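You operate a simulated robot arm through the tools that you are given. There is no shell and no other tool. Be economical: measure what you need, move in short steps, check, and stop when the job is done.

You run a simulated two-armed robot. Do the job below in one go: nothing can be reset, and whatever is moved stays where it is left.

JOB
On the top of the workbench, fold the blue cloth in half, so that it is half as long.
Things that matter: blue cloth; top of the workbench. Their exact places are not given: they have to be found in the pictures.

Only the result counts: the job must be done as asked and must still hold three seconds after the hand-in. Knocking over, shifting, dropping, spilling or breaking anything else fails it. Flat cloth is picked up by pressing the open fingertips on it (5 to 10 N) and closing them slowly along it; thin cloth reads only 2 to 8 mm in the jaws.

ROBOT AND FRAMES
Two 7-joint arms with two-finger parallel grippers on one trunk, on a base that drives. Base frame: it is fixed to the floor where the robot stands at the start and does not move with it; the origin is under the middle of the robot, x ahead of it, y to its left, z up. Units: mm, degrees, N and s.
The left shoulder is at the start at [70, 163, 1070], the right one opposite. Places, roughly: top of the workbench [700, -100, 800]. Payload 3.43 kg a hand.
Tool frame (each hand has its own): the origin (TCP) lies between the finger pads and is the grasp point; the fingertips stand 34 mm ahead of it; z points along the fingers, y is the line along which they close. Largest opening 128 mm; finger width 24, thickness 12; the body of the gripper, 48 by 130 mm, starts 96 mm behind the TCP.
Orientation is told as [roll, pitch, yaw] about the base's x, y, z axes, in that order, counted from this pose: with the fingers straight down and closing along the base's y, the tool's x points along the base's -x, its y along +y and its z along -z.

CONTROLS
- The arms move only by the tool move_arm. It takes "left_motion", "right_motion" or both (then of equal length, played together; a hand with none holds still); each is a list of rows, each a list of 7 numbers: the shift along the base's x, y, z in mm, then the turn, a rotation vector about the base's x, y, z in degrees, then the opening in per cent of the stroke, from 0 (shut) to 100 (fully open). In form: [[dx, dy, dz, wx, wy, wz, jaw], ...]. A call has 1 to 12 rows; each row shifts and turns the commanded pose from where the row before left it. Each row takes 0.2 s and may step no farther than 50 mm and 8.6 degrees from the row before; otherwise, or with a gripper value out of range, the whole call is refused. A pose out of reach is approached as far as the arm can. The call stops where the force on the tool passes 40 N (or 10 N more than at its start, if that is more) or the arm is blocked; 0.2 s more then pass. Each finger travels about 153 mm/s and halts on what it meets, pressing with about 25 N; the grip force reading is that of the motor and also rises with nothing between the fingers. The clock runs only during rows and for 0.2 s after the last one: add rows that do not move to give the fingers time. It gives the time, the measured TCP pose, the force on the tool (base axes), the opening and the grip force at its end, in the units of the frame above (readings bear some noise).
- Cameras (640 x 400 px; columns grow to the right, rows downward): "scene" is now at [132, -3.6, 1283.1]; the picture's right is [-0.07, -1.00, 0.00], its down [-0.71, 0.05, -0.70] and it looks along [0.70, -0.05, -0.71] (base axes); focal length 250 px, centre (320, 200). "left" rides on the left gripper at [76, 11, -160] in its tool frame; the picture's right is [-0.15, 0.99, 0.00], its down [-0.88, -0.13, -0.46] and it looks along [-0.45, -0.07, 0.89] (tool axes); focal length 234 px, centre (320, 200). "right" rides on the right gripper at [76, -11, -160] in its tool frame; the picture's right is [0.15, 0.99, 0.00], its down [-0.88, 0.13, -0.46] and it looks along [-0.45, 0.07, 0.89] (tool axes); focal length 234 px, centre (320, 200).
- get_image(camera): a new picture of that camera. No time passes.
- lift_body(by): slides the trunk up (or, below 0, down) by that many mm; the arms and the scene camera ride with it, the base frame stays. It gives what a move gives, with no picture.
- steer(legs): drives the robot by 1 to 6 legs, each [ahead, left, turn to the left] in mm, mm and degrees, along the robot's own axes; the way and the turn of a leg run together, so that a leg with both is an arc; at most 1500 mm and 180 degrees a leg. The arms and the cameras ride along, it lands a little off, and it stops where it bumps. It gives what a move gives.
- aim_head(pan, tilt): turns the head with the scene camera to pan (to the left, within 86 degrees either way) and tilt (down, from -29 to 69), counted from straight ahead of the robot. It gives what a move gives.
- locate(camera, pixels): for up to 12 pixels [column, row] of the newest picture of that camera ("zoom" is the newest enlarged one), the place [x, y, z] in the base frame of the surface seen there, good to about 2 mm. No time passes.
- close_up(camera, box): a new picture of the part [left, top, right, bottom] of that camera's present view, enlarged. No time passes.
- close_job(): hands the job in; it is judged then, once.

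Keep the steps short. Do not move on a guess: measure, check each grasp and each placing, and mend mistakes. In all there are 80 turns and 58 pictures (those below and enlarged ones count). Leave the grippers open and the arms clear of the work at the hand-in unless told otherwise, and finish with a single line.

The tools are called after "Request:" as a command line: name --argument value ..., lists and objects as JSON in quotes. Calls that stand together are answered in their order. move_arm: Moves the arms, as the interface text tells. Its arguments: {"type":"object","properties":{"left_motion":{"type":"array","items":{"type":"array","items":{"type":"number"}}},"right_motion":{"type":"array","items":{"type":"array","items":{"type":"number"}}}},"required":[]} The other tools are called the same way: lift_body (by) slides the trunk up or down; steer (legs) drives the base; aim_head (pan, tilt) turns the head that bears the scene camera; get_image (camera) takes a picture; locate (camera, pixels) gives the place of the surface under pixels of a picture; close_up (camera, box) takes an enlarged picture of a part of a camera's view; close_job () hands the job in.

At the start:

```text
time: 0.0
left_eef_pos: [672.5, 262.1, 1040.2]
left_orientation: [0.0, 0.0, 0.1]
left_force: [-0.2, 0.8, -0.7]
left_gripper_width: 128.2
left_grasp_force: 0.0
right_eef_pos: [644.7, -211.9, 974.1]
right_orientation: [0.1, 0.0, 0.0]
right_force: [0.8, -0.1, 0.0]
right_gripper_width: 127.8
right_grasp_force: 0.1
trunk travel left (down, up): [-550.0, 390.0]
robot x, y, heading: [2.6, 1.3, 0.4]
head pan, tilt: [-4.1, 45.3]
```

scene: 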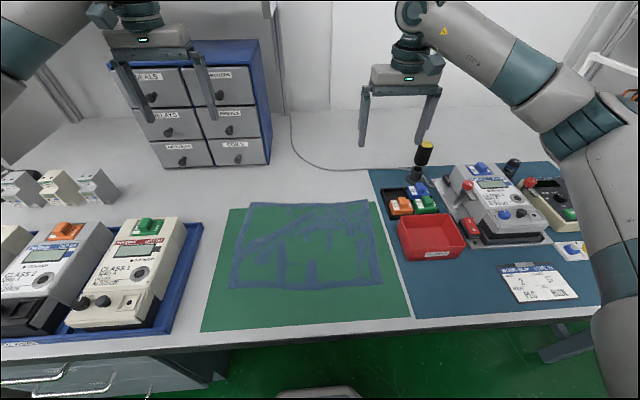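
right: 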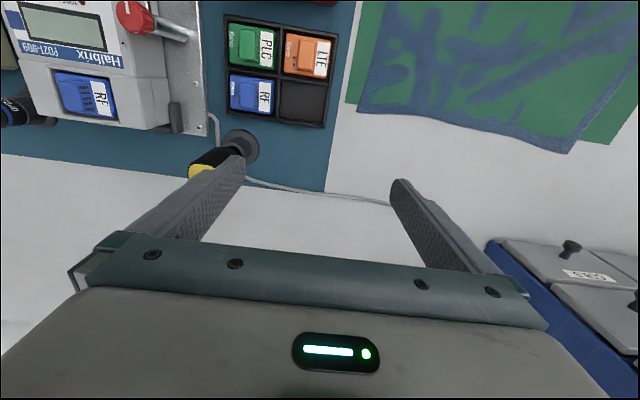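
left: 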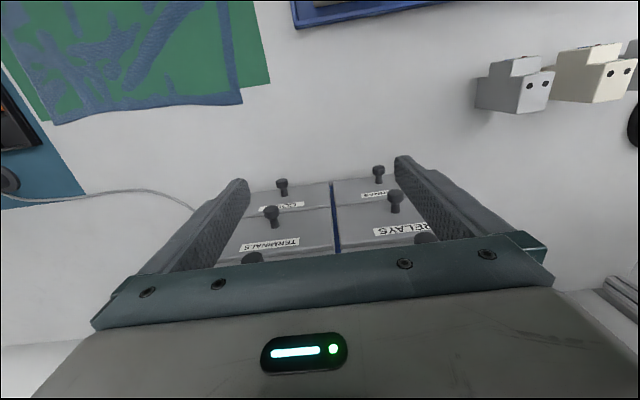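

The blue cloth lies on a green mat around pixels (230-383, 200-290). I'll enlarge that area to find its corners.

Request:
close_up --camera "scene" --box '[190, 180, 430, 330]'

```text
2.67 times, centred on (310, 255) of scene
```

zoom: 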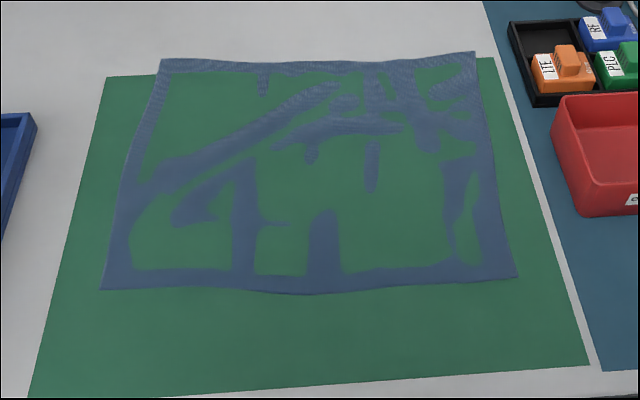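

The corners show at zoom (163,60), (475,52), (517,277) and (101,289). I'll locate those, some edge midpoints and the mat.

Request:
locate --camera "zoom" --pixels '[[165, 62], [473, 54], [515, 275], [104, 287], [310, 291], [318, 68], [130, 180], [495, 180], [300, 340], [310, 220], [50, 60], [590, 368]]'

Request:
get_image --camera "right"

```text
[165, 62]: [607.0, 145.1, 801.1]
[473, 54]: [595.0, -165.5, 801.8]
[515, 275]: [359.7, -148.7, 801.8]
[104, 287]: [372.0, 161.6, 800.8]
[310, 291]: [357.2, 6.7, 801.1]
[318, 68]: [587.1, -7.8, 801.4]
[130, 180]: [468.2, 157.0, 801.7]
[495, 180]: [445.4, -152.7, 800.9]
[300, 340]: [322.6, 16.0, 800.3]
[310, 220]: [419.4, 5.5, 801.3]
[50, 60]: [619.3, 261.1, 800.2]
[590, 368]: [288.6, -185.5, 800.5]
```

```text
53 pictures are left
```

right: 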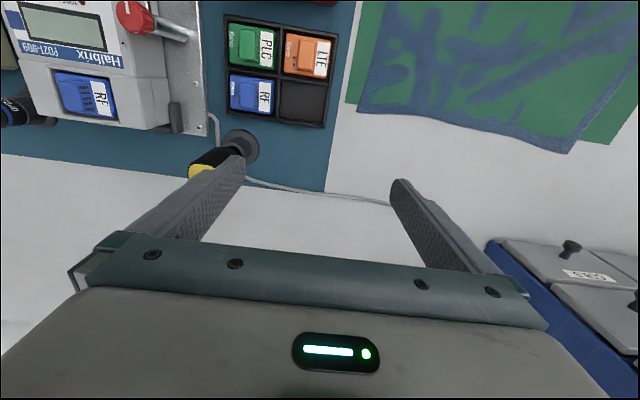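

The cloth measures about 310 (y) by 236 (x), so I'll fold it along y, bringing the right edge onto the left edge one corner at a time. The near corners are too close for the arms, so the robot has to back up. First I'll look down at the base and the floor.

Request:
aim_head --pan 0 --tilt 69

Request:
get_image --camera "scene"

Request:
aim_head --pan 86 --tilt 45

Request:
get_image --camera "scene"

```text
time: 0.9
left_eef_pos: [673.5, 262.2, 1042.1]
left_orientation: [0.0, -0.1, 0.1]
left_force: [-0.4, -1.0, 0.0]
left_gripper_width: 128.2
left_grasp_force: 0.1
right_eef_pos: [644.1, -211.0, 974.2]
right_orientation: [0.1, 0.0, 0.1]
right_force: [0.3, -0.5, -0.6]
right_gripper_width: 127.7
right_grasp_force: 0.0
trunk travel left (down, up): [-550.0, 390.0]
robot x, y, heading: [-3.7, 0.8, 0.0]
head pan, tilt: [0.0, 68.8]
```

```text
52 pictures are left
```

scene: 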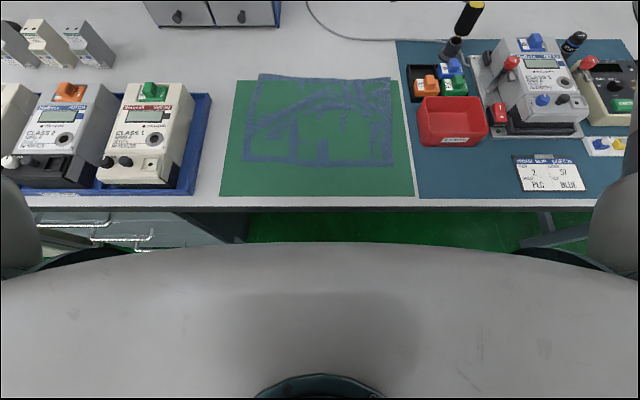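

```text
time: 2.5
left_eef_pos: [671.5, 260.9, 1040.4]
left_orientation: [0.0, 0.1, 0.1]
left_force: [-0.4, -0.1, 0.3]
left_gripper_width: 128.0
left_grasp_force: 0.1
right_eef_pos: [643.8, -210.3, 973.7]
right_orientation: [0.0, 0.0, 0.0]
right_force: [-0.7, -0.5, -1.0]
right_gripper_width: 128.1
right_grasp_force: 0.0
trunk travel left (down, up): [-550.0, 390.0]
robot x, y, heading: [0.3, 2.8, 0.2]
head pan, tilt: [85.9, 45.0]
```

```text
51 pictures are left
```

scene: 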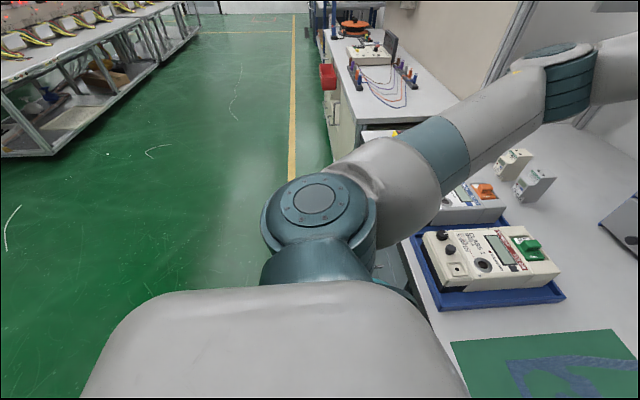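

The floor behind is clear and the grey thing is the robot's own body. I'll back up 120 mm and aim the head at the cloth again.

Request:
steer --legs '[[-120, 0, 0]]'

Request:
aim_head --pan 0 --tilt 48

Request:
get_image --camera "scene"

```text
time: 3.7
left_eef_pos: [554.1, 261.4, 1042.0]
left_orientation: [0.0, 0.0, -0.1]
left_force: [-1.1, -0.3, -0.4]
left_gripper_width: 128.2
left_grasp_force: 0.1
right_eef_pos: [522.3, -213.8, 975.5]
right_orientation: [0.0, 0.1, -0.1]
right_force: [-0.3, -0.5, -0.2]
right_gripper_width: 128.2
right_grasp_force: 0.0
trunk travel left (down, up): [-550.0, 390.0]
robot x, y, heading: [-124.1, -0.7, -0.0]
head pan, tilt: [85.9, 45.0]
```

```text
time: 5.3
left_eef_pos: [552.3, 261.5, 1041.4]
left_orientation: [0.0, 0.0, -0.1]
left_force: [0.0, 0.1, 0.6]
left_gripper_width: 128.2
left_grasp_force: 0.1
right_eef_pos: [524.2, -213.4, 975.7]
right_orientation: [0.0, 0.0, -0.1]
right_force: [0.2, -0.2, 0.0]
right_gripper_width: 128.0
right_grasp_force: 0.1
trunk travel left (down, up): [-550.0, 390.0]
robot x, y, heading: [-117.6, 0.9, -0.2]
head pan, tilt: [0.0, 48.0]
```

```text
50 pictures are left
```

scene: 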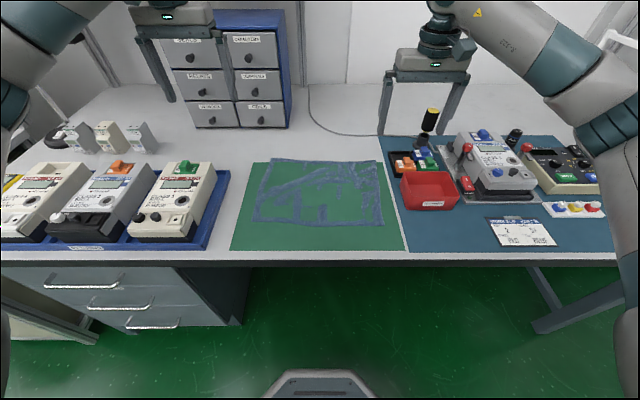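

I'll re-measure the cloth corners and the nearby obstacles in an enlarged view.

Request:
close_up --camera "scene" --box '[230, 100, 470, 250]'

Request:
locate --camera "scene" --pixels '[[275, 160], [374, 162], [383, 223], [254, 221], [403, 176], [409, 208], [391, 153], [431, 112], [214, 176], [187, 165], [440, 65], [228, 172]]'

```text
2.67 times, centred on (350, 175) of scene
```

zoom: 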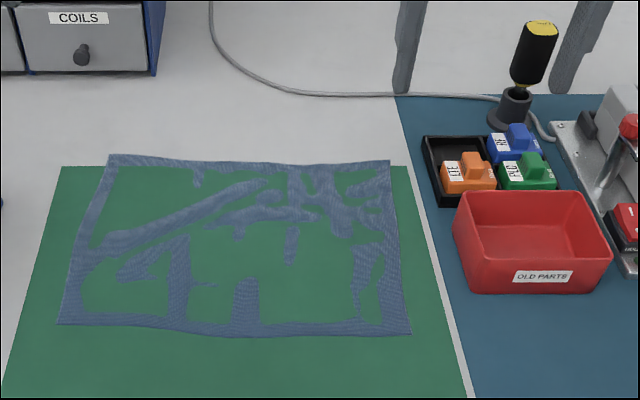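

```text
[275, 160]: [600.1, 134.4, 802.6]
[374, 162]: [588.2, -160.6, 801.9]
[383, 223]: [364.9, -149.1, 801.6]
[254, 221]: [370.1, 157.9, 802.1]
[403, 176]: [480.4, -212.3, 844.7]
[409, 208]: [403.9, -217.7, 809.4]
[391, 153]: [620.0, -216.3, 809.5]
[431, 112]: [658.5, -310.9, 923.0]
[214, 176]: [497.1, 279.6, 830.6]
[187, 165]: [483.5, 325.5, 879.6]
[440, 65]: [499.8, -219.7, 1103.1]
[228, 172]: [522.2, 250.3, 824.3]
```

The bin's left side is at y=-212 and its top at z=845. I'll place the right hand over the far right corner, TCP at (575,-132,870) with a 40 mm opening, and raise the left hand out of the way.

Request:
move_arm --right_motion '[[17, 27, 0, 0, 0, 0, 60], [17, 27, 0, 0, 0, 0, 31], [17, 27, 0, 0, 0, 0, 31], [0, 0, -35, 0, 0, 0, 31], [0, 0, -35, 0, 0, 0, 31], [0, 0, -35, 0, 0, 0, 31], [0, 0, 0, 0, 0, 0, 31]]' --left_motion '[[0, 30, 20, 0, 0, 0, 100], [0, 30, 20, 0, 0, 0, 100], [0, 30, 20, 0, 0, 0, 100], [0, 30, 0, 0, 0, 0, 100], [0, 30, 0, 0, 0, 0, 100], [0, 0, 0, 0, 0, 0, 100], [0, 0, 0, 0, 0, 0, 100]]'

Request:
get_image --camera "scene"

Request:
get_image --camera "right"

```text
time: 6.9
left_eef_pos: [552.0, 411.3, 1103.6]
left_orientation: [0.0, 0.0, -0.1]
left_force: [0.0, 0.2, -0.4]
left_gripper_width: 128.1
left_grasp_force: 0.0
right_eef_pos: [574.1, -130.0, 870.0]
right_orientation: [0.1, 0.0, 0.0]
right_force: [0.2, -0.7, 0.6]
right_gripper_width: 39.8
right_grasp_force: 0.0
trunk travel left (down, up): [-550.0, 390.0]
robot x, y, heading: [-121.7, -3.6, -0.0]
head pan, tilt: [0.0, 48.0]
```

```text
48 pictures are left
```

scene: 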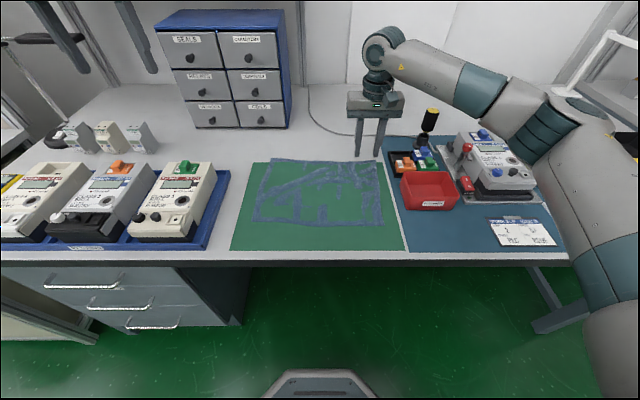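

```text
47 pictures are left
```

right: 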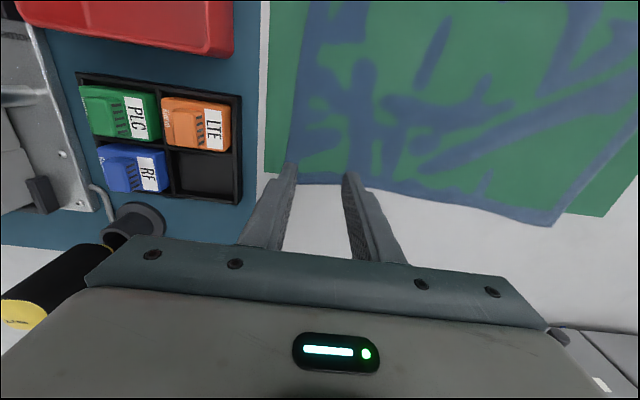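

The fingers sit over the corner. I'll lower the hand until the tips are just above the cloth, then in small steps.

Request:
move_arm --right_motion '[[0, 0, -15, 0, 0, 0, 31], [0, 0, -14, 0, 0, 0, 31], [0, 0, -2, 0, 0, 0, 31], [0, 0, -2, 0, 0, 0, 31], [0, 0, 0, 0, 0, 0, 31]]'

Request:
get_image --camera "right"

```text
time: 8.1
left_eef_pos: [550.9, 411.2, 1102.6]
left_orientation: [0.0, -0.1, 0.0]
left_force: [0.2, 0.6, 0.3]
left_gripper_width: 127.9
left_grasp_force: 0.1
right_eef_pos: [575.0, -131.6, 835.9]
right_orientation: [0.0, 0.0, -0.1]
right_force: [0.4, 0.1, 0.7]
right_gripper_width: 39.7
right_grasp_force: 0.0
trunk travel left (down, up): [-550.0, 390.0]
robot x, y, heading: [-120.4, 1.2, 0.3]
head pan, tilt: [0.0, 48.0]
```

```text
46 pictures are left
```

right: 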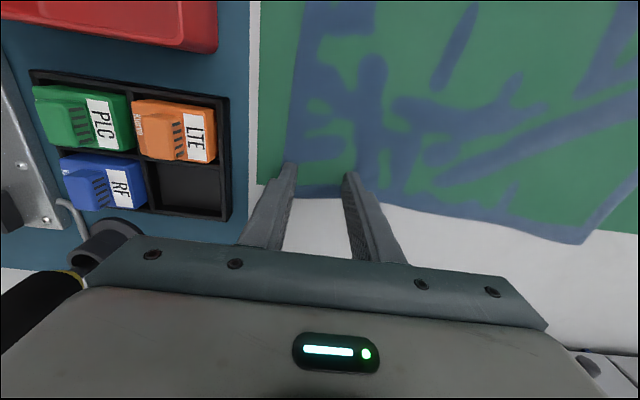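

The outer finger is right at the cloth edge. I'll shift 3 mm inward and press down gently.

Request:
move_arm --right_motion '[[0, 3, 0, 0, 0, 0, 31], [0, 0, -1, 0, 0, 0, 31], [0, 0, -1, 0, 0, 0, 31], [0, 0, 0, 0, 0, 0, 31]]'

```text
time: 9.1
left_eef_pos: [551.5, 412.4, 1103.2]
left_orientation: [0.1, 0.0, -0.1]
left_force: [1.0, 0.3, -0.8]
left_gripper_width: 127.9
left_grasp_force: 0.1
right_eef_pos: [575.4, -129.0, 834.9]
right_orientation: [-0.1, 0.0, -0.1]
right_force: [0.8, 0.7, 4.6]
right_gripper_width: 39.6
right_grasp_force: 0.0
trunk travel left (down, up): [-550.0, 390.0]
robot x, y, heading: [-120.9, 2.5, -0.0]
head pan, tilt: [0.0, 48.0]
```

The pressing force is 4.6 N. I'll go down another 1 mm to reach roughly 7 N, then close slowly.

Request:
move_arm --right_motion '[[0, 0, -1, 0, 0, 0, 31], [0, 0, 0, 0, 0, 0, 28], [0, 0, 0, 0, 0, 0, 25], [0, 0, 0, 0, 0, 0, 22], [0, 0, 0, 0, 0, 0, 19], [0, 0, 0, 0, 0, 0, 16], [0, 0, 0, 0, 0, 0, 13], [0, 0, 0, 0, 0, 0, 10], [0, 0, 0, 0, 0, 0, 7], [0, 0, 0, 0, 0, 0, 4], [0, 0, 0, 0, 0, 0, 0], [0, 0, 0, 0, 0, 0, 0]]'

Request:
get_image --camera "right"

```text
time: 11.7
left_eef_pos: [549.0, 411.8, 1104.7]
left_orientation: [0.0, -0.1, -0.1]
left_force: [0.6, -1.1, 0.7]
left_gripper_width: 128.2
left_grasp_force: 0.1
right_eef_pos: [574.3, -129.4, 835.0]
right_orientation: [0.0, -0.1, -0.1]
right_force: [1.0, -1.3, 18.3]
right_gripper_width: 6.6
right_grasp_force: 25.3
trunk travel left (down, up): [-550.0, 390.0]
robot x, y, heading: [-118.3, 0.2, -0.0]
head pan, tilt: [0.0, 48.0]
```

```text
45 pictures are left
```

right: 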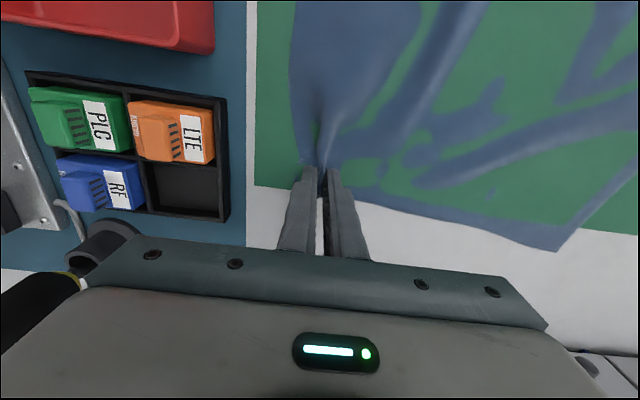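

The width is 6.6 mm, so the corner is gripped. Both corners have to travel together because the edge between them can't stretch, so the right hand will hold still. I'll bring the left hand to the near right corner, first to about (377,27,984).

Request:
move_arm --left_motion '[[-43, 0, -30, 0, 0, 0, 80], [-43, 0, -30, 0, 0, 0, 60], [-43, 0, -30, 0, 0, 0, 31], [-43, 0, -30, 0, 0, 0, 31], [0, -48, 0, 0, 0, 0, 31], [0, -48, 0, 0, 0, 0, 31], [0, -48, 0, 0, 0, 0, 31], [0, -48, 0, 0, 0, 0, 31], [0, -48, 0, 0, 0, 0, 31], [0, -48, 0, 0, 0, 0, 31], [0, -48, 0, 0, 0, 0, 31], [0, -48, 0, 0, 0, 0, 31]]'

Request:
get_image --camera "scene"

```text
refused: row 1 steps farther than a row can; nothing moved
```

```text
44 pictures are left
```

scene: 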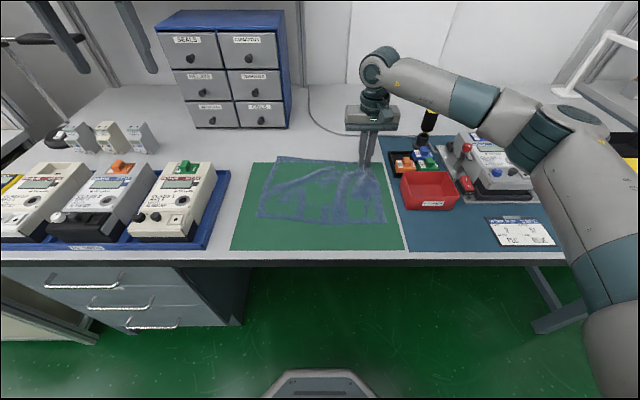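

That row stepped farther than 50 mm, so nothing moved. I'll use smaller z steps.

Request:
move_arm --left_motion '[[-43, 0, -24, 0, 0, 0, 80], [-43, 0, -24, 0, 0, 0, 60], [-43, 0, -24, 0, 0, 0, 31], [-43, 0, -24, 0, 0, 0, 31], [0, -48, 0, 0, 0, 0, 31], [0, -48, 0, 0, 0, 0, 31], [0, -48, 0, 0, 0, 0, 31], [0, -48, 0, 0, 0, 0, 31], [0, -48, 0, 0, 0, 0, 31], [0, -48, 0, 0, 0, 0, 31], [0, -48, 0, 0, 0, 0, 31], [0, -48, 0, 0, 0, 0, 31]]'

Request:
get_image --camera "scene"

```text
time: 14.3
left_eef_pos: [377.7, 25.9, 1005.2]
left_orientation: [0.0, 0.0, 0.0]
left_force: [-0.3, -1.1, 0.2]
left_gripper_width: 39.6
left_grasp_force: 0.0
right_eef_pos: [573.8, -129.9, 834.8]
right_orientation: [0.0, -0.1, -0.1]
right_force: [-1.5, 1.1, 17.2]
right_gripper_width: 6.4
right_grasp_force: 25.1
trunk travel left (down, up): [-550.0, 390.0]
robot x, y, heading: [-120.9, 3.6, -0.0]
head pan, tilt: [0.0, 48.0]
```

```text
43 pictures are left
```

scene: 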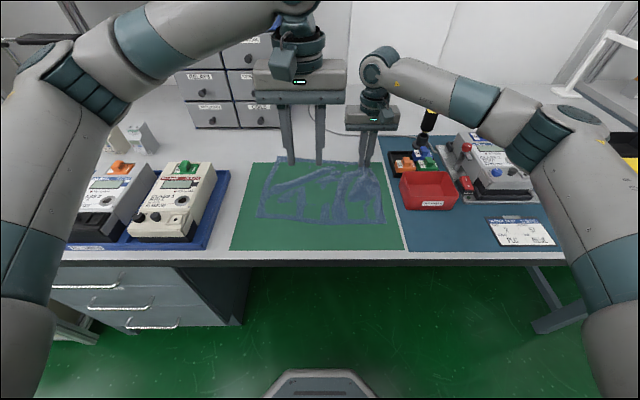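

The elbows stay outward, so the arms don't interfere. I'll move the left hand over the near right corner and lower it to z≈870.

Request:
move_arm --left_motion '[[0, -47, 0, 0, 0, 0, 31], [0, -47, 0, 0, 0, 0, 31], [0, -47, 0, 0, 0, 0, 31], [0, 0, -45, 0, 0, 0, 31], [0, 0, -45, 0, 0, 0, 31], [0, 0, -45, 0, 0, 0, 31], [0, 0, 0, 0, 0, 0, 31]]'

Request:
get_image --camera "left"

Request:
close_up --camera "scene" --box '[230, 110, 470, 260]'

```text
time: 15.9
left_eef_pos: [375.4, -113.6, 870.3]
left_orientation: [0.0, 0.0, -0.1]
left_force: [0.3, 0.6, -0.4]
left_gripper_width: 39.8
left_grasp_force: 0.1
right_eef_pos: [573.8, -129.7, 833.8]
right_orientation: [0.0, -0.1, -0.1]
right_force: [0.4, -2.1, 19.4]
right_gripper_width: 6.2
right_grasp_force: 25.1
trunk travel left (down, up): [-550.0, 390.0]
robot x, y, heading: [-119.5, 2.7, 0.1]
head pan, tilt: [0.0, 48.0]
```

```text
42 pictures are left
```

left: 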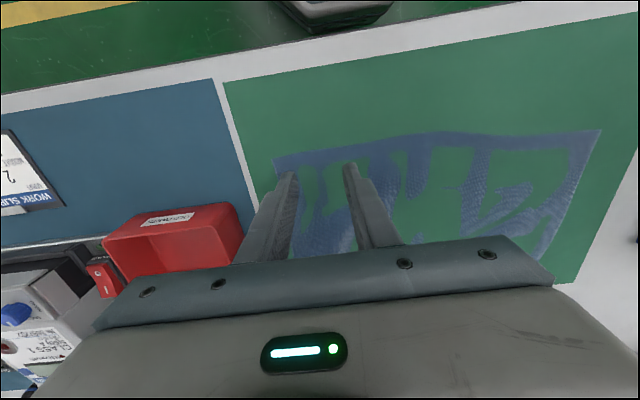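

```text
2.67 times, centred on (350, 185) of scene
```

zoom: 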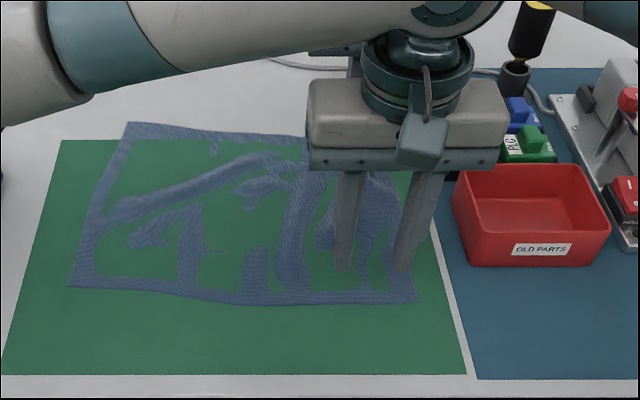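

I'll locate the near right corner at zoom (414,300), since the right grip may have shifted it.

Request:
locate --camera "zoom" --pixels '[[414, 301], [72, 285], [130, 126], [404, 240], [360, 303], [250, 302], [408, 280]]'

```text
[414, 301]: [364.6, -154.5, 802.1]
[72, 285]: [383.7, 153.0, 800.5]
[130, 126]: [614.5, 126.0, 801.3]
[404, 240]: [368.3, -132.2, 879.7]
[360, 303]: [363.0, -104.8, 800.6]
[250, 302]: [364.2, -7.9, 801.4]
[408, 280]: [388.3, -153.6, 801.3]
```

The corner is at (364,-154). I'll shift the left hand to (379,-117) and lower it to the cloth.

Request:
move_arm --left_motion '[[3, -3, -15, 0, 0, 0, 31], [0, 0, -15, 0, 0, 0, 31], [0, 0, -3, 0, 0, 0, 31], [0, 0, -2, 0, 0, 0, 31], [0, 0, 0, 0, 0, 0, 31]]'

```text
time: 17.1
left_eef_pos: [382.3, -117.3, 835.4]
left_orientation: [0.0, -0.1, 0.0]
left_force: [0.5, 0.7, -0.7]
left_gripper_width: 39.8
left_grasp_force: 0.2
right_eef_pos: [574.6, -128.5, 836.4]
right_orientation: [0.1, -0.1, -0.1]
right_force: [1.0, -2.3, 19.7]
right_gripper_width: 6.4
right_grasp_force: 25.3
trunk travel left (down, up): [-550.0, 390.0]
robot x, y, heading: [-121.1, -2.4, -0.2]
head pan, tilt: [0.0, 48.0]
```

There's no contact yet, so I'll press 1 mm at a time.

Request:
move_arm --left_motion '[[-2, 0, -1, 0, 0, 0, 31], [0, 0, -1, 0, 0, 0, 31], [0, 0, 0, 0, 0, 0, 31]]'

```text
time: 17.9
left_eef_pos: [380.0, -117.2, 835.4]
left_orientation: [-0.1, -0.2, -0.1]
left_force: [5.4, -1.1, 27.7]
left_gripper_width: 39.6
left_grasp_force: 0.1
right_eef_pos: [573.9, -129.6, 835.6]
right_orientation: [-0.1, -0.1, -0.1]
right_force: [3.1, -0.7, 13.0]
right_gripper_width: 6.4
right_grasp_force: 25.0
trunk travel left (down, up): [-550.0, 390.0]
robot x, y, heading: [-121.6, -0.1, -0.4]
head pan, tilt: [0.0, 48.0]
```

The force is 27.7 N, which is too hard. I'll raise the hand 1 mm and read it again.

Request:
move_arm --left_motion '[[0, 0, 1, 0, 0, 0, 31], [0, 0, 0, 0, 0, 0, 31]]'

```text
time: 18.5
left_eef_pos: [380.6, -117.2, 834.8]
left_orientation: [-0.1, -0.1, -0.2]
left_force: [5.8, -0.6, 31.3]
left_gripper_width: 39.4
left_grasp_force: 0.0
right_eef_pos: [573.2, -129.4, 834.6]
right_orientation: [0.0, 0.0, -0.2]
right_force: [1.9, -1.1, 10.0]
right_gripper_width: 6.3
right_grasp_force: 24.7
trunk travel left (down, up): [-550.0, 390.0]
robot x, y, heading: [-120.4, 0.1, -0.1]
head pan, tilt: [0.0, 48.0]
```

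The force reads 31.3 N even after raising, so I'll come up further in small steps.

Request:
move_arm --left_motion '[[0, 0, 1, 0, 0, 0, 31], [0, 0, 0, 0, 0, 0, 31], [0, 0, 0, 0, 0, 0, 31]]'

```text
time: 19.3
left_eef_pos: [380.5, -117.6, 835.7]
left_orientation: [0.0, -0.1, -0.1]
left_force: [4.1, -0.6, 18.6]
left_gripper_width: 39.2
left_grasp_force: 0.0
right_eef_pos: [573.9, -129.5, 834.1]
right_orientation: [0.0, -0.1, -0.2]
right_force: [-0.2, -1.6, 12.0]
right_gripper_width: 6.5
right_grasp_force: 24.8
trunk travel left (down, up): [-550.0, 390.0]
robot x, y, heading: [-122.6, 0.3, 0.0]
head pan, tilt: [0.0, 48.0]
```

Request:
move_arm --left_motion '[[0, 0, 0.7, 0, 0, 0, 31], [0, 0, 0, 0, 0, 0, 31], [0, 0, 0, 0, 0, 0, 31]]'

```text
time: 20.1
left_eef_pos: [379.8, -118.5, 834.3]
left_orientation: [0.0, 0.1, -0.2]
left_force: [-0.5, 1.5, 1.2]
left_gripper_width: 39.9
left_grasp_force: 0.1
right_eef_pos: [573.4, -128.8, 835.5]
right_orientation: [0.0, -0.1, -0.1]
right_force: [-3.3, -0.5, 16.9]
right_gripper_width: 6.4
right_grasp_force: 25.0
trunk travel left (down, up): [-550.0, 390.0]
robot x, y, heading: [-122.1, 0.2, -0.1]
head pan, tilt: [0.0, 48.0]
```

The force is now 1.2 N. I'll go down 0.4 mm, close slowly as before, and check the grip.

Request:
move_arm --left_motion '[[0, 0, -0.4, 0, 0, 0, 31], [0, 0, 0, 0, 0, 0, 28], [0, 0, 0, 0, 0, 0, 25], [0, 0, 0, 0, 0, 0, 22], [0, 0, 0, 0, 0, 0, 19], [0, 0, 0, 0, 0, 0, 16], [0, 0, 0, 0, 0, 0, 13], [0, 0, 0, 0, 0, 0, 10], [0, 0, 0, 0, 0, 0, 7], [0, 0, 0, 0, 0, 0, 4], [0, 0, 0, 0, 0, 0, 0], [0, 0, 0, 0, 0, 0, 0]]'

Request:
get_image --camera "left"

Request:
close_up --camera "scene" --box '[230, 110, 470, 260]'

```text
time: 22.7
left_eef_pos: [380.0, -116.4, 835.6]
left_orientation: [0.0, -0.1, -0.1]
left_force: [0.3, 0.2, 0.3]
left_gripper_width: 0.0
left_grasp_force: 25.8
right_eef_pos: [574.0, -129.9, 836.0]
right_orientation: [0.1, -0.1, -0.1]
right_force: [-3.0, -0.4, 16.8]
right_gripper_width: 6.3
right_grasp_force: 24.7
trunk travel left (down, up): [-550.0, 390.0]
robot x, y, heading: [-121.5, 0.7, -0.2]
head pan, tilt: [0.0, 48.0]
```

```text
40 pictures are left
```

left: 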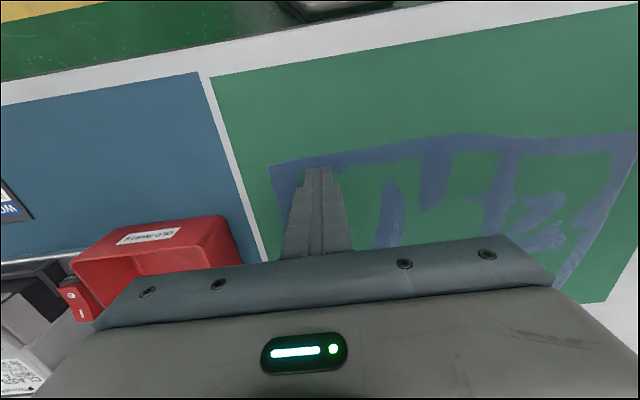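

```text
2.67 times, centred on (350, 185) of scene
```

zoom: 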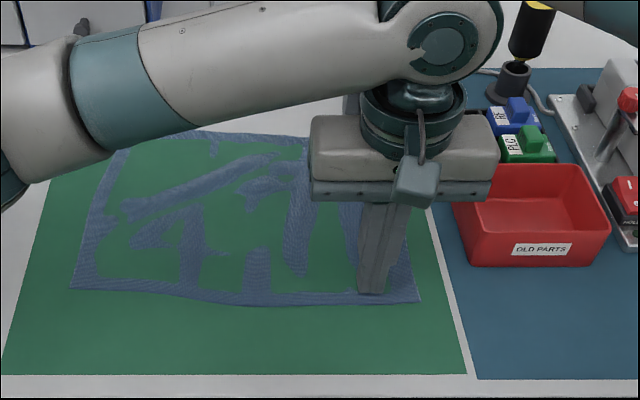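

The width is 0.0, so it slid over the cloth without gripping. I'll raise 3 mm, reopen and press more firmly.

Request:
move_arm --left_motion '[[0, 0, 3, 0, 0, 0, 0], [0, 0, 0, 0, 0, 0, 31], [0, 0, 0, 0, 0, 0, 31], [0, 0, -2, 0, 0, 0, 31], [0, 0, -1, 0, 0, 0, 31], [0, 0, -0.6, 0, 0, 0, 31], [0, 0, 0, 0, 0, 0, 31], [0, 0, 0, 0, 0, 0, 31]]'

```text
time: 24.5
left_eef_pos: [379.7, -117.2, 835.4]
left_orientation: [-0.1, -0.2, -0.1]
left_force: [-0.2, -0.3, -0.2]
left_gripper_width: 39.6
left_grasp_force: 0.1
right_eef_pos: [574.0, -129.1, 833.9]
right_orientation: [0.0, -0.1, 0.0]
right_force: [-3.6, -0.5, 17.3]
right_gripper_width: 6.3
right_grasp_force: 25.1
trunk travel left (down, up): [-550.0, 390.0]
robot x, y, heading: [-116.0, -1.0, 0.1]
head pan, tilt: [0.0, 48.0]
```

Request:
move_arm --left_motion '[[0, 0, -0.5, 0, 0, 0, 31], [0, 0, 0, 0, 0, 0, 31], [0, 0, 0, 0, 0, 0, 31]]'

```text
time: 25.3
left_eef_pos: [379.9, -115.9, 835.3]
left_orientation: [0.0, -0.1, -0.2]
left_force: [-0.8, 0.1, 6.5]
left_gripper_width: 39.9
left_grasp_force: 0.0
right_eef_pos: [573.6, -128.7, 836.1]
right_orientation: [0.0, 0.0, -0.1]
right_force: [-2.6, 0.5, 14.8]
right_gripper_width: 6.5
right_grasp_force: 24.5
trunk travel left (down, up): [-550.0, 390.0]
robot x, y, heading: [-121.1, 0.2, 0.0]
head pan, tilt: [0.0, 48.0]
```

The force is 6.5 N. I'll add 0.2 mm and close slowly.

Request:
move_arm --left_motion '[[0, 0, -0.2, 0, 0, 0, 31], [0, 0, 0, 0, 0, 0, 28], [0, 0, 0, 0, 0, 0, 25], [0, 0, 0, 0, 0, 0, 22], [0, 0, 0, 0, 0, 0, 19], [0, 0, 0, 0, 0, 0, 16], [0, 0, 0, 0, 0, 0, 13], [0, 0, 0, 0, 0, 0, 10], [0, 0, 0, 0, 0, 0, 7], [0, 0, 0, 0, 0, 0, 4], [0, 0, 0, 0, 0, 0, 0], [0, 0, 0, 0, 0, 0, 0]]'

Request:
get_image --camera "left"

Request:
close_up --camera "scene" --box '[230, 110, 470, 260]'

```text
time: 27.9
left_eef_pos: [379.9, -117.2, 834.2]
left_orientation: [0.0, -0.1, -0.1]
left_force: [-0.6, -0.2, 25.1]
left_gripper_width: 2.4
left_grasp_force: 24.9
right_eef_pos: [573.9, -129.0, 834.3]
right_orientation: [0.1, 0.0, -0.1]
right_force: [1.6, -1.0, 7.0]
right_gripper_width: 6.4
right_grasp_force: 24.8
trunk travel left (down, up): [-550.0, 390.0]
robot x, y, heading: [-123.1, -1.5, -0.0]
head pan, tilt: [0.0, 48.0]
```

```text
38 pictures are left
```

left: 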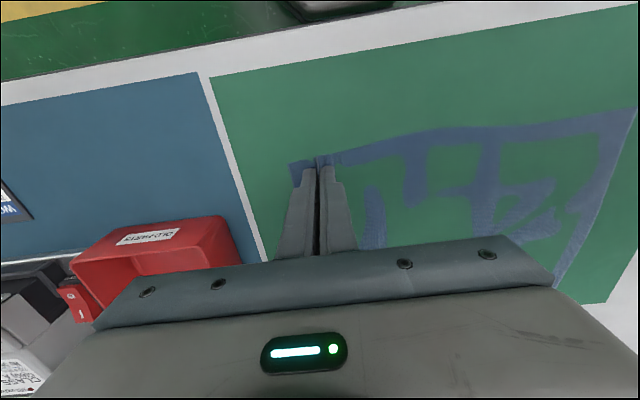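

```text
2.67 times, centred on (350, 185) of scene
```

zoom: 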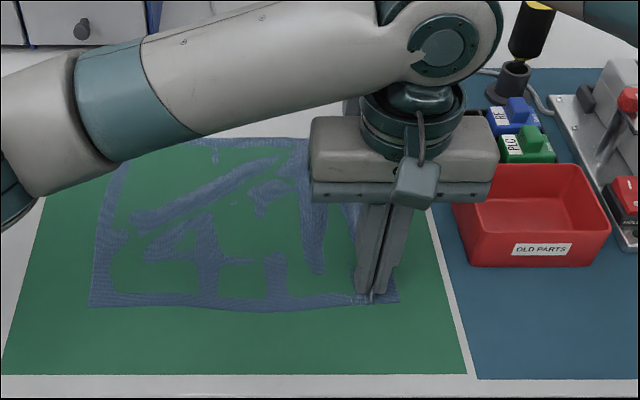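

The width is 2.4 mm and the cloth is bunched between the pads. I'll lift both hands 30 mm together, then check both grips and the left corners.

Request:
move_arm --left_motion '[[0, 3, 10, 0, 0, 0, 0], [0, 3, 10, 0, 0, 0, 0], [0, 4, 10, 0, 0, 0, 0], [0, 0, 0, 0, 0, 0, 0]]' --right_motion '[[0, 3, 10, 0, 0, 0, 0], [0, 3, 10, 0, 0, 0, 0], [0, 4, 10, 0, 0, 0, 0], [0, 0, 0, 0, 0, 0, 0]]'

Request:
close_up --camera "scene" --box '[230, 110, 470, 260]'

Request:
get_image --camera "left"

Request:
get_image --camera "right"

```text
time: 28.9
left_eef_pos: [381.5, -107.7, 863.3]
left_orientation: [0.0, 0.1, -0.1]
left_force: [-0.2, 0.3, -0.3]
left_gripper_width: 2.2
left_grasp_force: 25.0
right_eef_pos: [574.0, -118.4, 863.4]
right_orientation: [0.0, 0.0, -0.1]
right_force: [0.0, -0.7, -0.5]
right_gripper_width: 6.1
right_grasp_force: 24.9
trunk travel left (down, up): [-550.0, 390.0]
robot x, y, heading: [-117.9, 0.8, 0.0]
head pan, tilt: [0.0, 48.0]
```

```text
2.67 times, centred on (350, 185) of scene
```

zoom: 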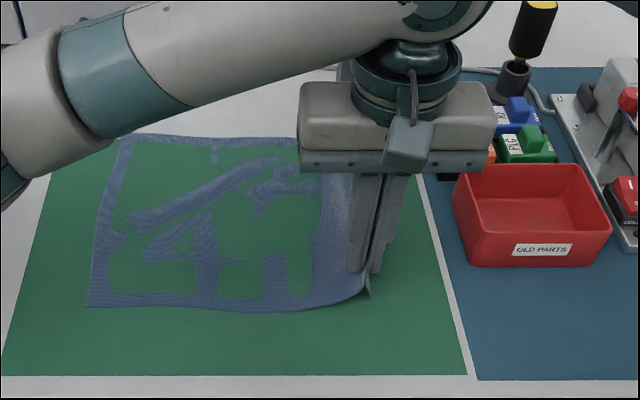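

```text
35 pictures are left
```

left: 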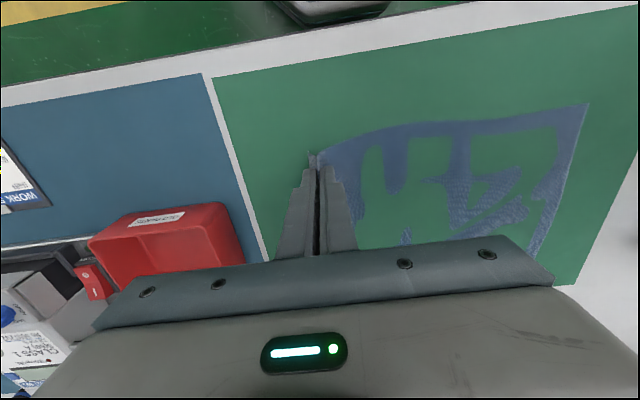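

```text
34 pictures are left
```

right: 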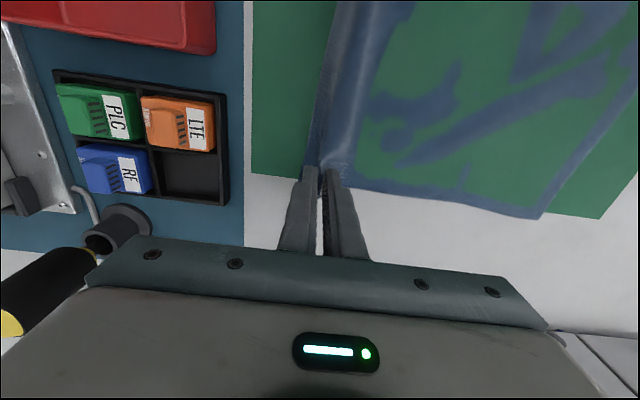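

I'll measure the left corners in this zoom, at (88,305) and (122,138).

Request:
locate --camera "zoom" --pixels '[[91, 303], [125, 141], [97, 230], [230, 305], [367, 296], [355, 300], [340, 200]]'

```text
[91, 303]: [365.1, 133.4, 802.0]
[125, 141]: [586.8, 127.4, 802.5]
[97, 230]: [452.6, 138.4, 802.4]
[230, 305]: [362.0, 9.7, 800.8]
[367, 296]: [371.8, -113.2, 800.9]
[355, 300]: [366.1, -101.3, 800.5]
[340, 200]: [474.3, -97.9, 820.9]
```

Both grips hold. The left edge lies at y≈130, with corners at (365,133) and (588,127). I'll carry both corners over to the left in an arc of 195 mm, stopping about 20 mm above the mat.

Request:
move_arm --left_motion '[[0, 16.25, 20, 0, 0, 0, 0], [0, 16.25, 15, 0, 0, 0, 0], [0, 16.25, 10, 0, 0, 0, 0], [0, 16.25, 5, 0, 0, 0, 0], [0, 16.25, 4, 0, 0, 0, 0], [0, 16.25, 0, 0, 0, 0, 0], [0, 16.25, -1, 0, 0, 0, 0], [0, 16.25, -4, 0, 0, 0, 0], [0, 16.25, -7, 0, 0, 0, 0], [0, 16.25, -11, 0, 0, 0, 0], [0, 16.25, -16, 0, 0, 0, 0], [0, 16.25, -18, 0, 0, 0, 0]]' --right_motion '[[0, 16.25, 20, 0, 0, 0, 0], [0, 16.25, 15, 0, 0, 0, 0], [0, 16.25, 10, 0, 0, 0, 0], [0, 16.25, 5, 0, 0, 0, 0], [0, 16.25, 4, 0, 0, 0, 0], [0, 16.25, 0, 0, 0, 0, 0], [0, 16.25, -1, 0, 0, 0, 0], [0, 16.25, -4, 0, 0, 0, 0], [0, 16.25, -7, 0, 0, 0, 0], [0, 16.25, -11, 0, 0, 0, 0], [0, 16.25, -16, 0, 0, 0, 0], [0, 16.25, -18, 0, 0, 0, 0]]'

Request:
close_up --camera "scene" --box '[230, 110, 470, 260]'

Request:
get_image --camera "left"

Request:
get_image --camera "right"

```text
time: 31.5
left_eef_pos: [380.2, 87.7, 860.0]
left_orientation: [-0.1, 0.2, -0.2]
left_force: [0.4, 0.2, -0.2]
left_gripper_width: 2.0
left_grasp_force: 25.1
right_eef_pos: [575.1, 77.0, 859.1]
right_orientation: [-0.1, 0.0, -0.1]
right_force: [1.0, 1.0, -1.1]
right_gripper_width: 6.1
right_grasp_force: 25.2
trunk travel left (down, up): [-550.0, 390.0]
robot x, y, heading: [-121.1, 1.0, -0.1]
head pan, tilt: [0.0, 48.0]
```

```text
2.67 times, centred on (350, 185) of scene
```

zoom: 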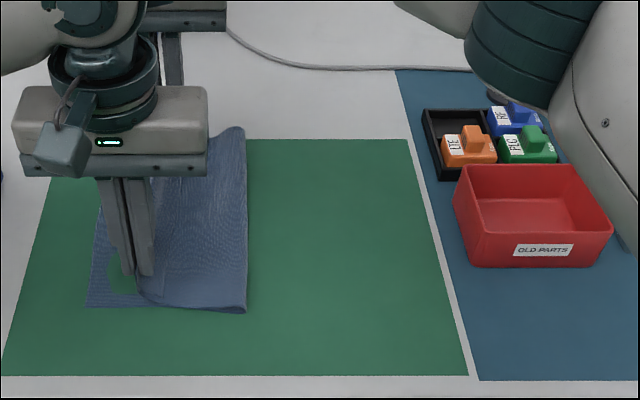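

```text
32 pictures are left
```

left: 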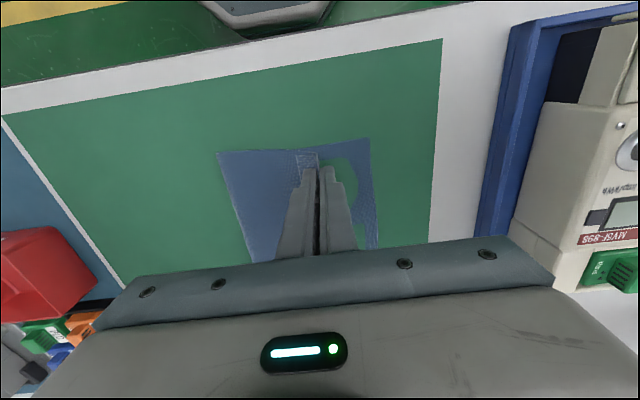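

```text
31 pictures are left
```

right: 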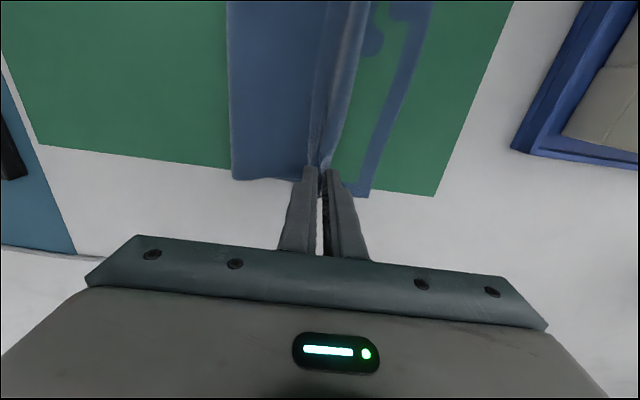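

The fold came over well: the upper layer runs from the fold at zoom x≈247 to the grips. A small flap of the edge is tucked under the fingers. I'll lower 8 mm, open slightly, and sweep left with the jaws barely open so the edge lays out to the left.

Request:
move_arm --left_motion '[[0, 0, -8, 0, 0, 0, 0], [0, 0, 0, 0, 0, 0, 9], [0, 4, 0, 0, 0, 0, 9], [0, 6, 0, 0, 0, 0, 9], [0, 6, 0, 0, 0, 0, 9], [0, 6, 0, 0, 0, 0, 9], [0, 0, 0, 0, 0, 0, 9]]' --right_motion '[[0, 0, -8, 0, 0, 0, 0], [0, 0, 0, 0, 0, 0, 12], [0, 4, 0, 0, 0, 0, 12], [0, 6, 0, 0, 0, 0, 12], [0, 6, 0, 0, 0, 0, 12], [0, 6, 0, 0, 0, 0, 12], [0, 0, 0, 0, 0, 0, 12]]'

Request:
get_image --camera "left"

Request:
get_image --camera "right"

```text
time: 33.1
left_eef_pos: [381.9, 108.3, 851.7]
left_orientation: [0.0, 0.1, -0.1]
left_force: [0.3, 0.7, -0.5]
left_gripper_width: 11.4
left_grasp_force: 0.0
right_eef_pos: [574.0, 96.3, 853.0]
right_orientation: [0.0, 0.0, -0.1]
right_force: [-0.2, 0.2, -0.8]
right_gripper_width: 15.3
right_grasp_force: 0.0
trunk travel left (down, up): [-550.0, 390.0]
robot x, y, heading: [-122.0, -3.1, -0.1]
head pan, tilt: [0.0, 48.0]
```

```text
30 pictures are left
```

left: 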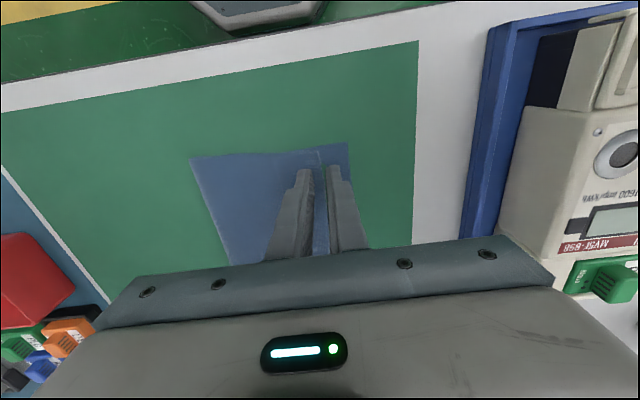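

```text
29 pictures are left
```

right: 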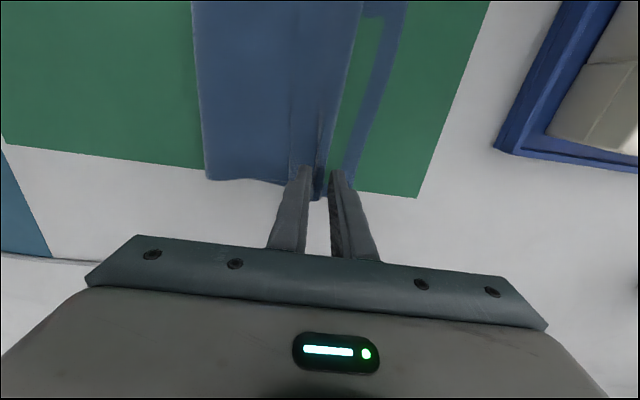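

The near corner seems to have laid out. At the far corner the edge still looks partly curled, so I'll raise both hands straight up and look.

Request:
move_arm --left_motion '[[0, 0, 15, 0, 0, 0, 9], [0, 0, 30, 0, 0, 0, 9], [0, 0, 45, 0, 0, 0, 9], [0, 40, 25, 0, 0, 0, 9], [0, 48, 0, 0, 0, 0, 9], [0, 48, 0, 0, 0, 0, 9], [0, 48, 0, 0, 0, 0, 9], [0, 48, 0, 0, 0, 0, 9]]' --right_motion '[[0, 0, 15, 0, 0, 0, 12], [0, 0, 30, 0, 0, 0, 12], [0, 0, 45, 0, 0, 0, 12], [0, 0, 0, 0, 0, 0, 12], [0, 0, 0, 0, 0, 0, 12], [0, 0, 0, 0, 0, 0, 12], [0, 0, 0, 0, 0, 0, 12], [0, 0, 0, 0, 0, 0, 12]]'

Request:
get_image --camera "right"

Request:
close_up --camera "scene" --box '[230, 130, 390, 230]'

```text
time: 34.9
left_eef_pos: [379.3, 340.9, 971.0]
left_orientation: [-0.2, 0.1, -0.2]
left_force: [-0.6, 0.4, 0.1]
left_gripper_width: 11.6
left_grasp_force: 0.1
right_eef_pos: [576.1, 97.3, 944.3]
right_orientation: [-0.1, 0.1, -0.1]
right_force: [0.2, 0.7, 0.2]
right_gripper_width: 15.4
right_grasp_force: 0.0
trunk travel left (down, up): [-550.0, 390.0]
robot x, y, heading: [-118.4, 1.2, -0.2]
head pan, tilt: [0.0, 48.0]
```

```text
28 pictures are left
```

right: 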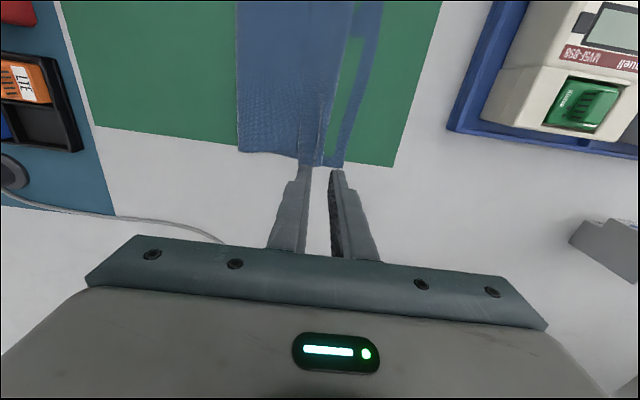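

```text
4.00 times, centred on (310, 180) of scene
```

zoom: 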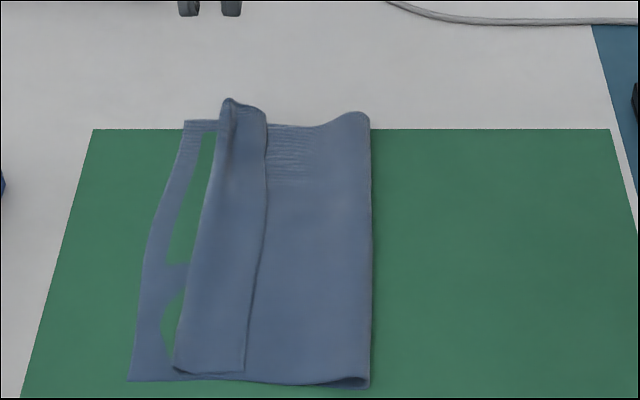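

The picture shows the right edge strip folded back on top: free edge from zoom (245,372) to (267,110), turned along (175,370) to (222,105). I'll measure it so I can flip the strip to the left.

Request:
locate --camera "zoom" --pixels '[[243, 369], [247, 340], [258, 250], [264, 170], [264, 118], [178, 367], [200, 250], [222, 115], [132, 377], [186, 124], [368, 382], [366, 118]]'

Request:
close_up --camera "right" --box '[200, 0, 440, 200]'

```text
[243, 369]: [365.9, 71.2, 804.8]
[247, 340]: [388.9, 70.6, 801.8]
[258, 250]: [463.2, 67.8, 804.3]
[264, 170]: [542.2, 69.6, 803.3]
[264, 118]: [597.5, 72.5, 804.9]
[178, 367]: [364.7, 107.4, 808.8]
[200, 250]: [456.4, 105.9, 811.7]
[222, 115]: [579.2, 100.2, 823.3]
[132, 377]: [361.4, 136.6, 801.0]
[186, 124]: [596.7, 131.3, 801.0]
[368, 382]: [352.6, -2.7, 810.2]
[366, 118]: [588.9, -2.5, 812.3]
```

```text
2.00 times, centred on (320, 100) of right
```

zoom: 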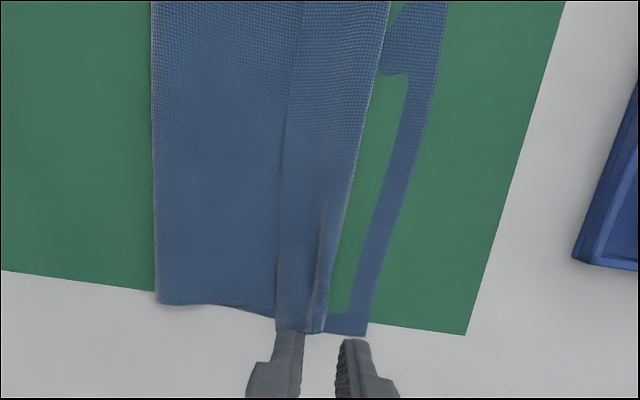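

The strip is 36 mm wide, with its free edge at y≈70 and its turn at y≈106. If I flip it, the edge lands at y≈140, right over the left edge. I'll place both hands over the strip at y≈79 with a 24 mm opening, right fingers just outside the free edge.

Request:
move_arm --left_motion '[[0, -44, 0, 0, 0, 0, 19], [0, -44, 0, 0, 0, 0, 19], [0, -44, 0, 0, 0, 0, 19], [0, -44, 0, 0, 0, 0, 19], [0, -44, 0, 0, 0, 0, 19], [1, -42, 0, 0, 0, 0, 19], [0, 0, -40, 0, 0, 0, 19], [0, 0, -40, 0, 0, 0, 19], [0, 0, -30, 0, 0, 0, 19], [0, 0, 0, 0, 0, 0, 19], [0, 0, 0, 0, 0, 0, 19]]' --right_motion '[[4, -18, 0, 0, 0, 0, 19], [0, 0, 0, 0, 0, 0, 19], [0, 0, 0, 0, 0, 0, 19], [0, 0, 0, 0, 0, 0, 19], [0, 0, 0, 0, 0, 0, 19], [0, 0, 0, 0, 0, 0, 19], [0, 0, -30, 0, 0, 0, 19], [0, 0, -30, 0, 0, 0, 19], [0, 0, -20, 0, 0, 0, 19], [0, 0, 0, 0, 0, 0, 19], [0, 0, 0, 0, 0, 0, 19]]'

Request:
get_image --camera "left"

Request:
get_image --camera "right"

```text
time: 37.3
left_eef_pos: [383.9, 78.0, 858.4]
left_orientation: [0.0, 0.1, -0.1]
left_force: [-0.6, 0.3, 0.6]
left_gripper_width: 24.2
left_grasp_force: 0.1
right_eef_pos: [579.4, 79.4, 861.9]
right_orientation: [0.0, 0.0, -0.1]
right_force: [0.7, -0.9, -0.3]
right_gripper_width: 24.2
right_grasp_force: 0.1
trunk travel left (down, up): [-550.0, 390.0]
robot x, y, heading: [-118.9, 2.1, -0.2]
head pan, tilt: [0.0, 48.0]
```

```text
25 pictures are left
```

left: 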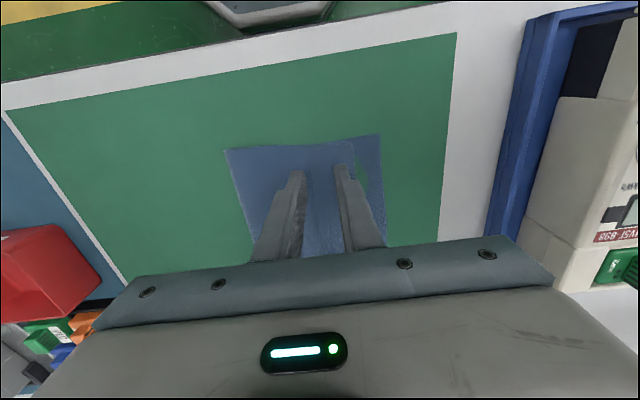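

```text
24 pictures are left
```

right: 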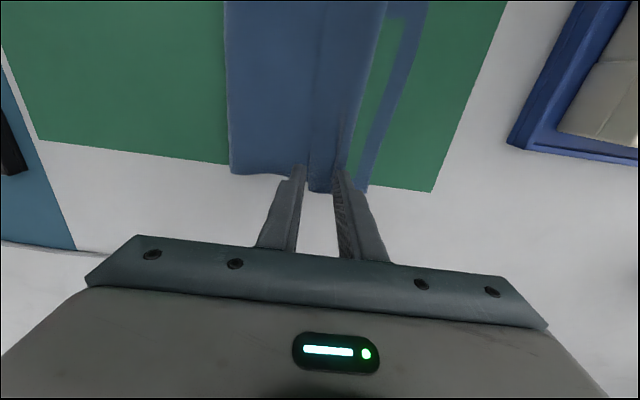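

The jaws straddle the strip on both sides. I'll lower the hands to just above contact.

Request:
move_arm --left_motion '[[0, 0, -10, 0, 0, 0, 19], [0, 0, -8, 0, 0, 0, 19], [0, 0, -2, 0, 0, 0, 19], [0, 0, -1, 0, 0, 0, 19], [0, 0, 0, 0, 0, 0, 19]]' --right_motion '[[0, 0, -12, 0, 0, 0, 19], [0, 0, -8, 0, 0, 0, 19], [0, 0, -2, 0, 0, 0, 19], [0, 0, -1, 0, 0, 0, 19], [0, 0, 0, 0, 0, 0, 19]]'

```text
time: 38.5
left_eef_pos: [382.0, 78.9, 836.6]
left_orientation: [0.0, 0.0, -0.1]
left_force: [0.1, -0.2, 0.4]
left_gripper_width: 24.4
left_grasp_force: 0.1
right_eef_pos: [577.4, 79.3, 838.8]
right_orientation: [0.0, 0.0, 0.0]
right_force: [-0.4, -0.9, -0.5]
right_gripper_width: 24.2
right_grasp_force: 0.0
trunk travel left (down, up): [-550.0, 390.0]
robot x, y, heading: [-118.6, 0.7, -0.2]
head pan, tilt: [0.0, 48.0]
```

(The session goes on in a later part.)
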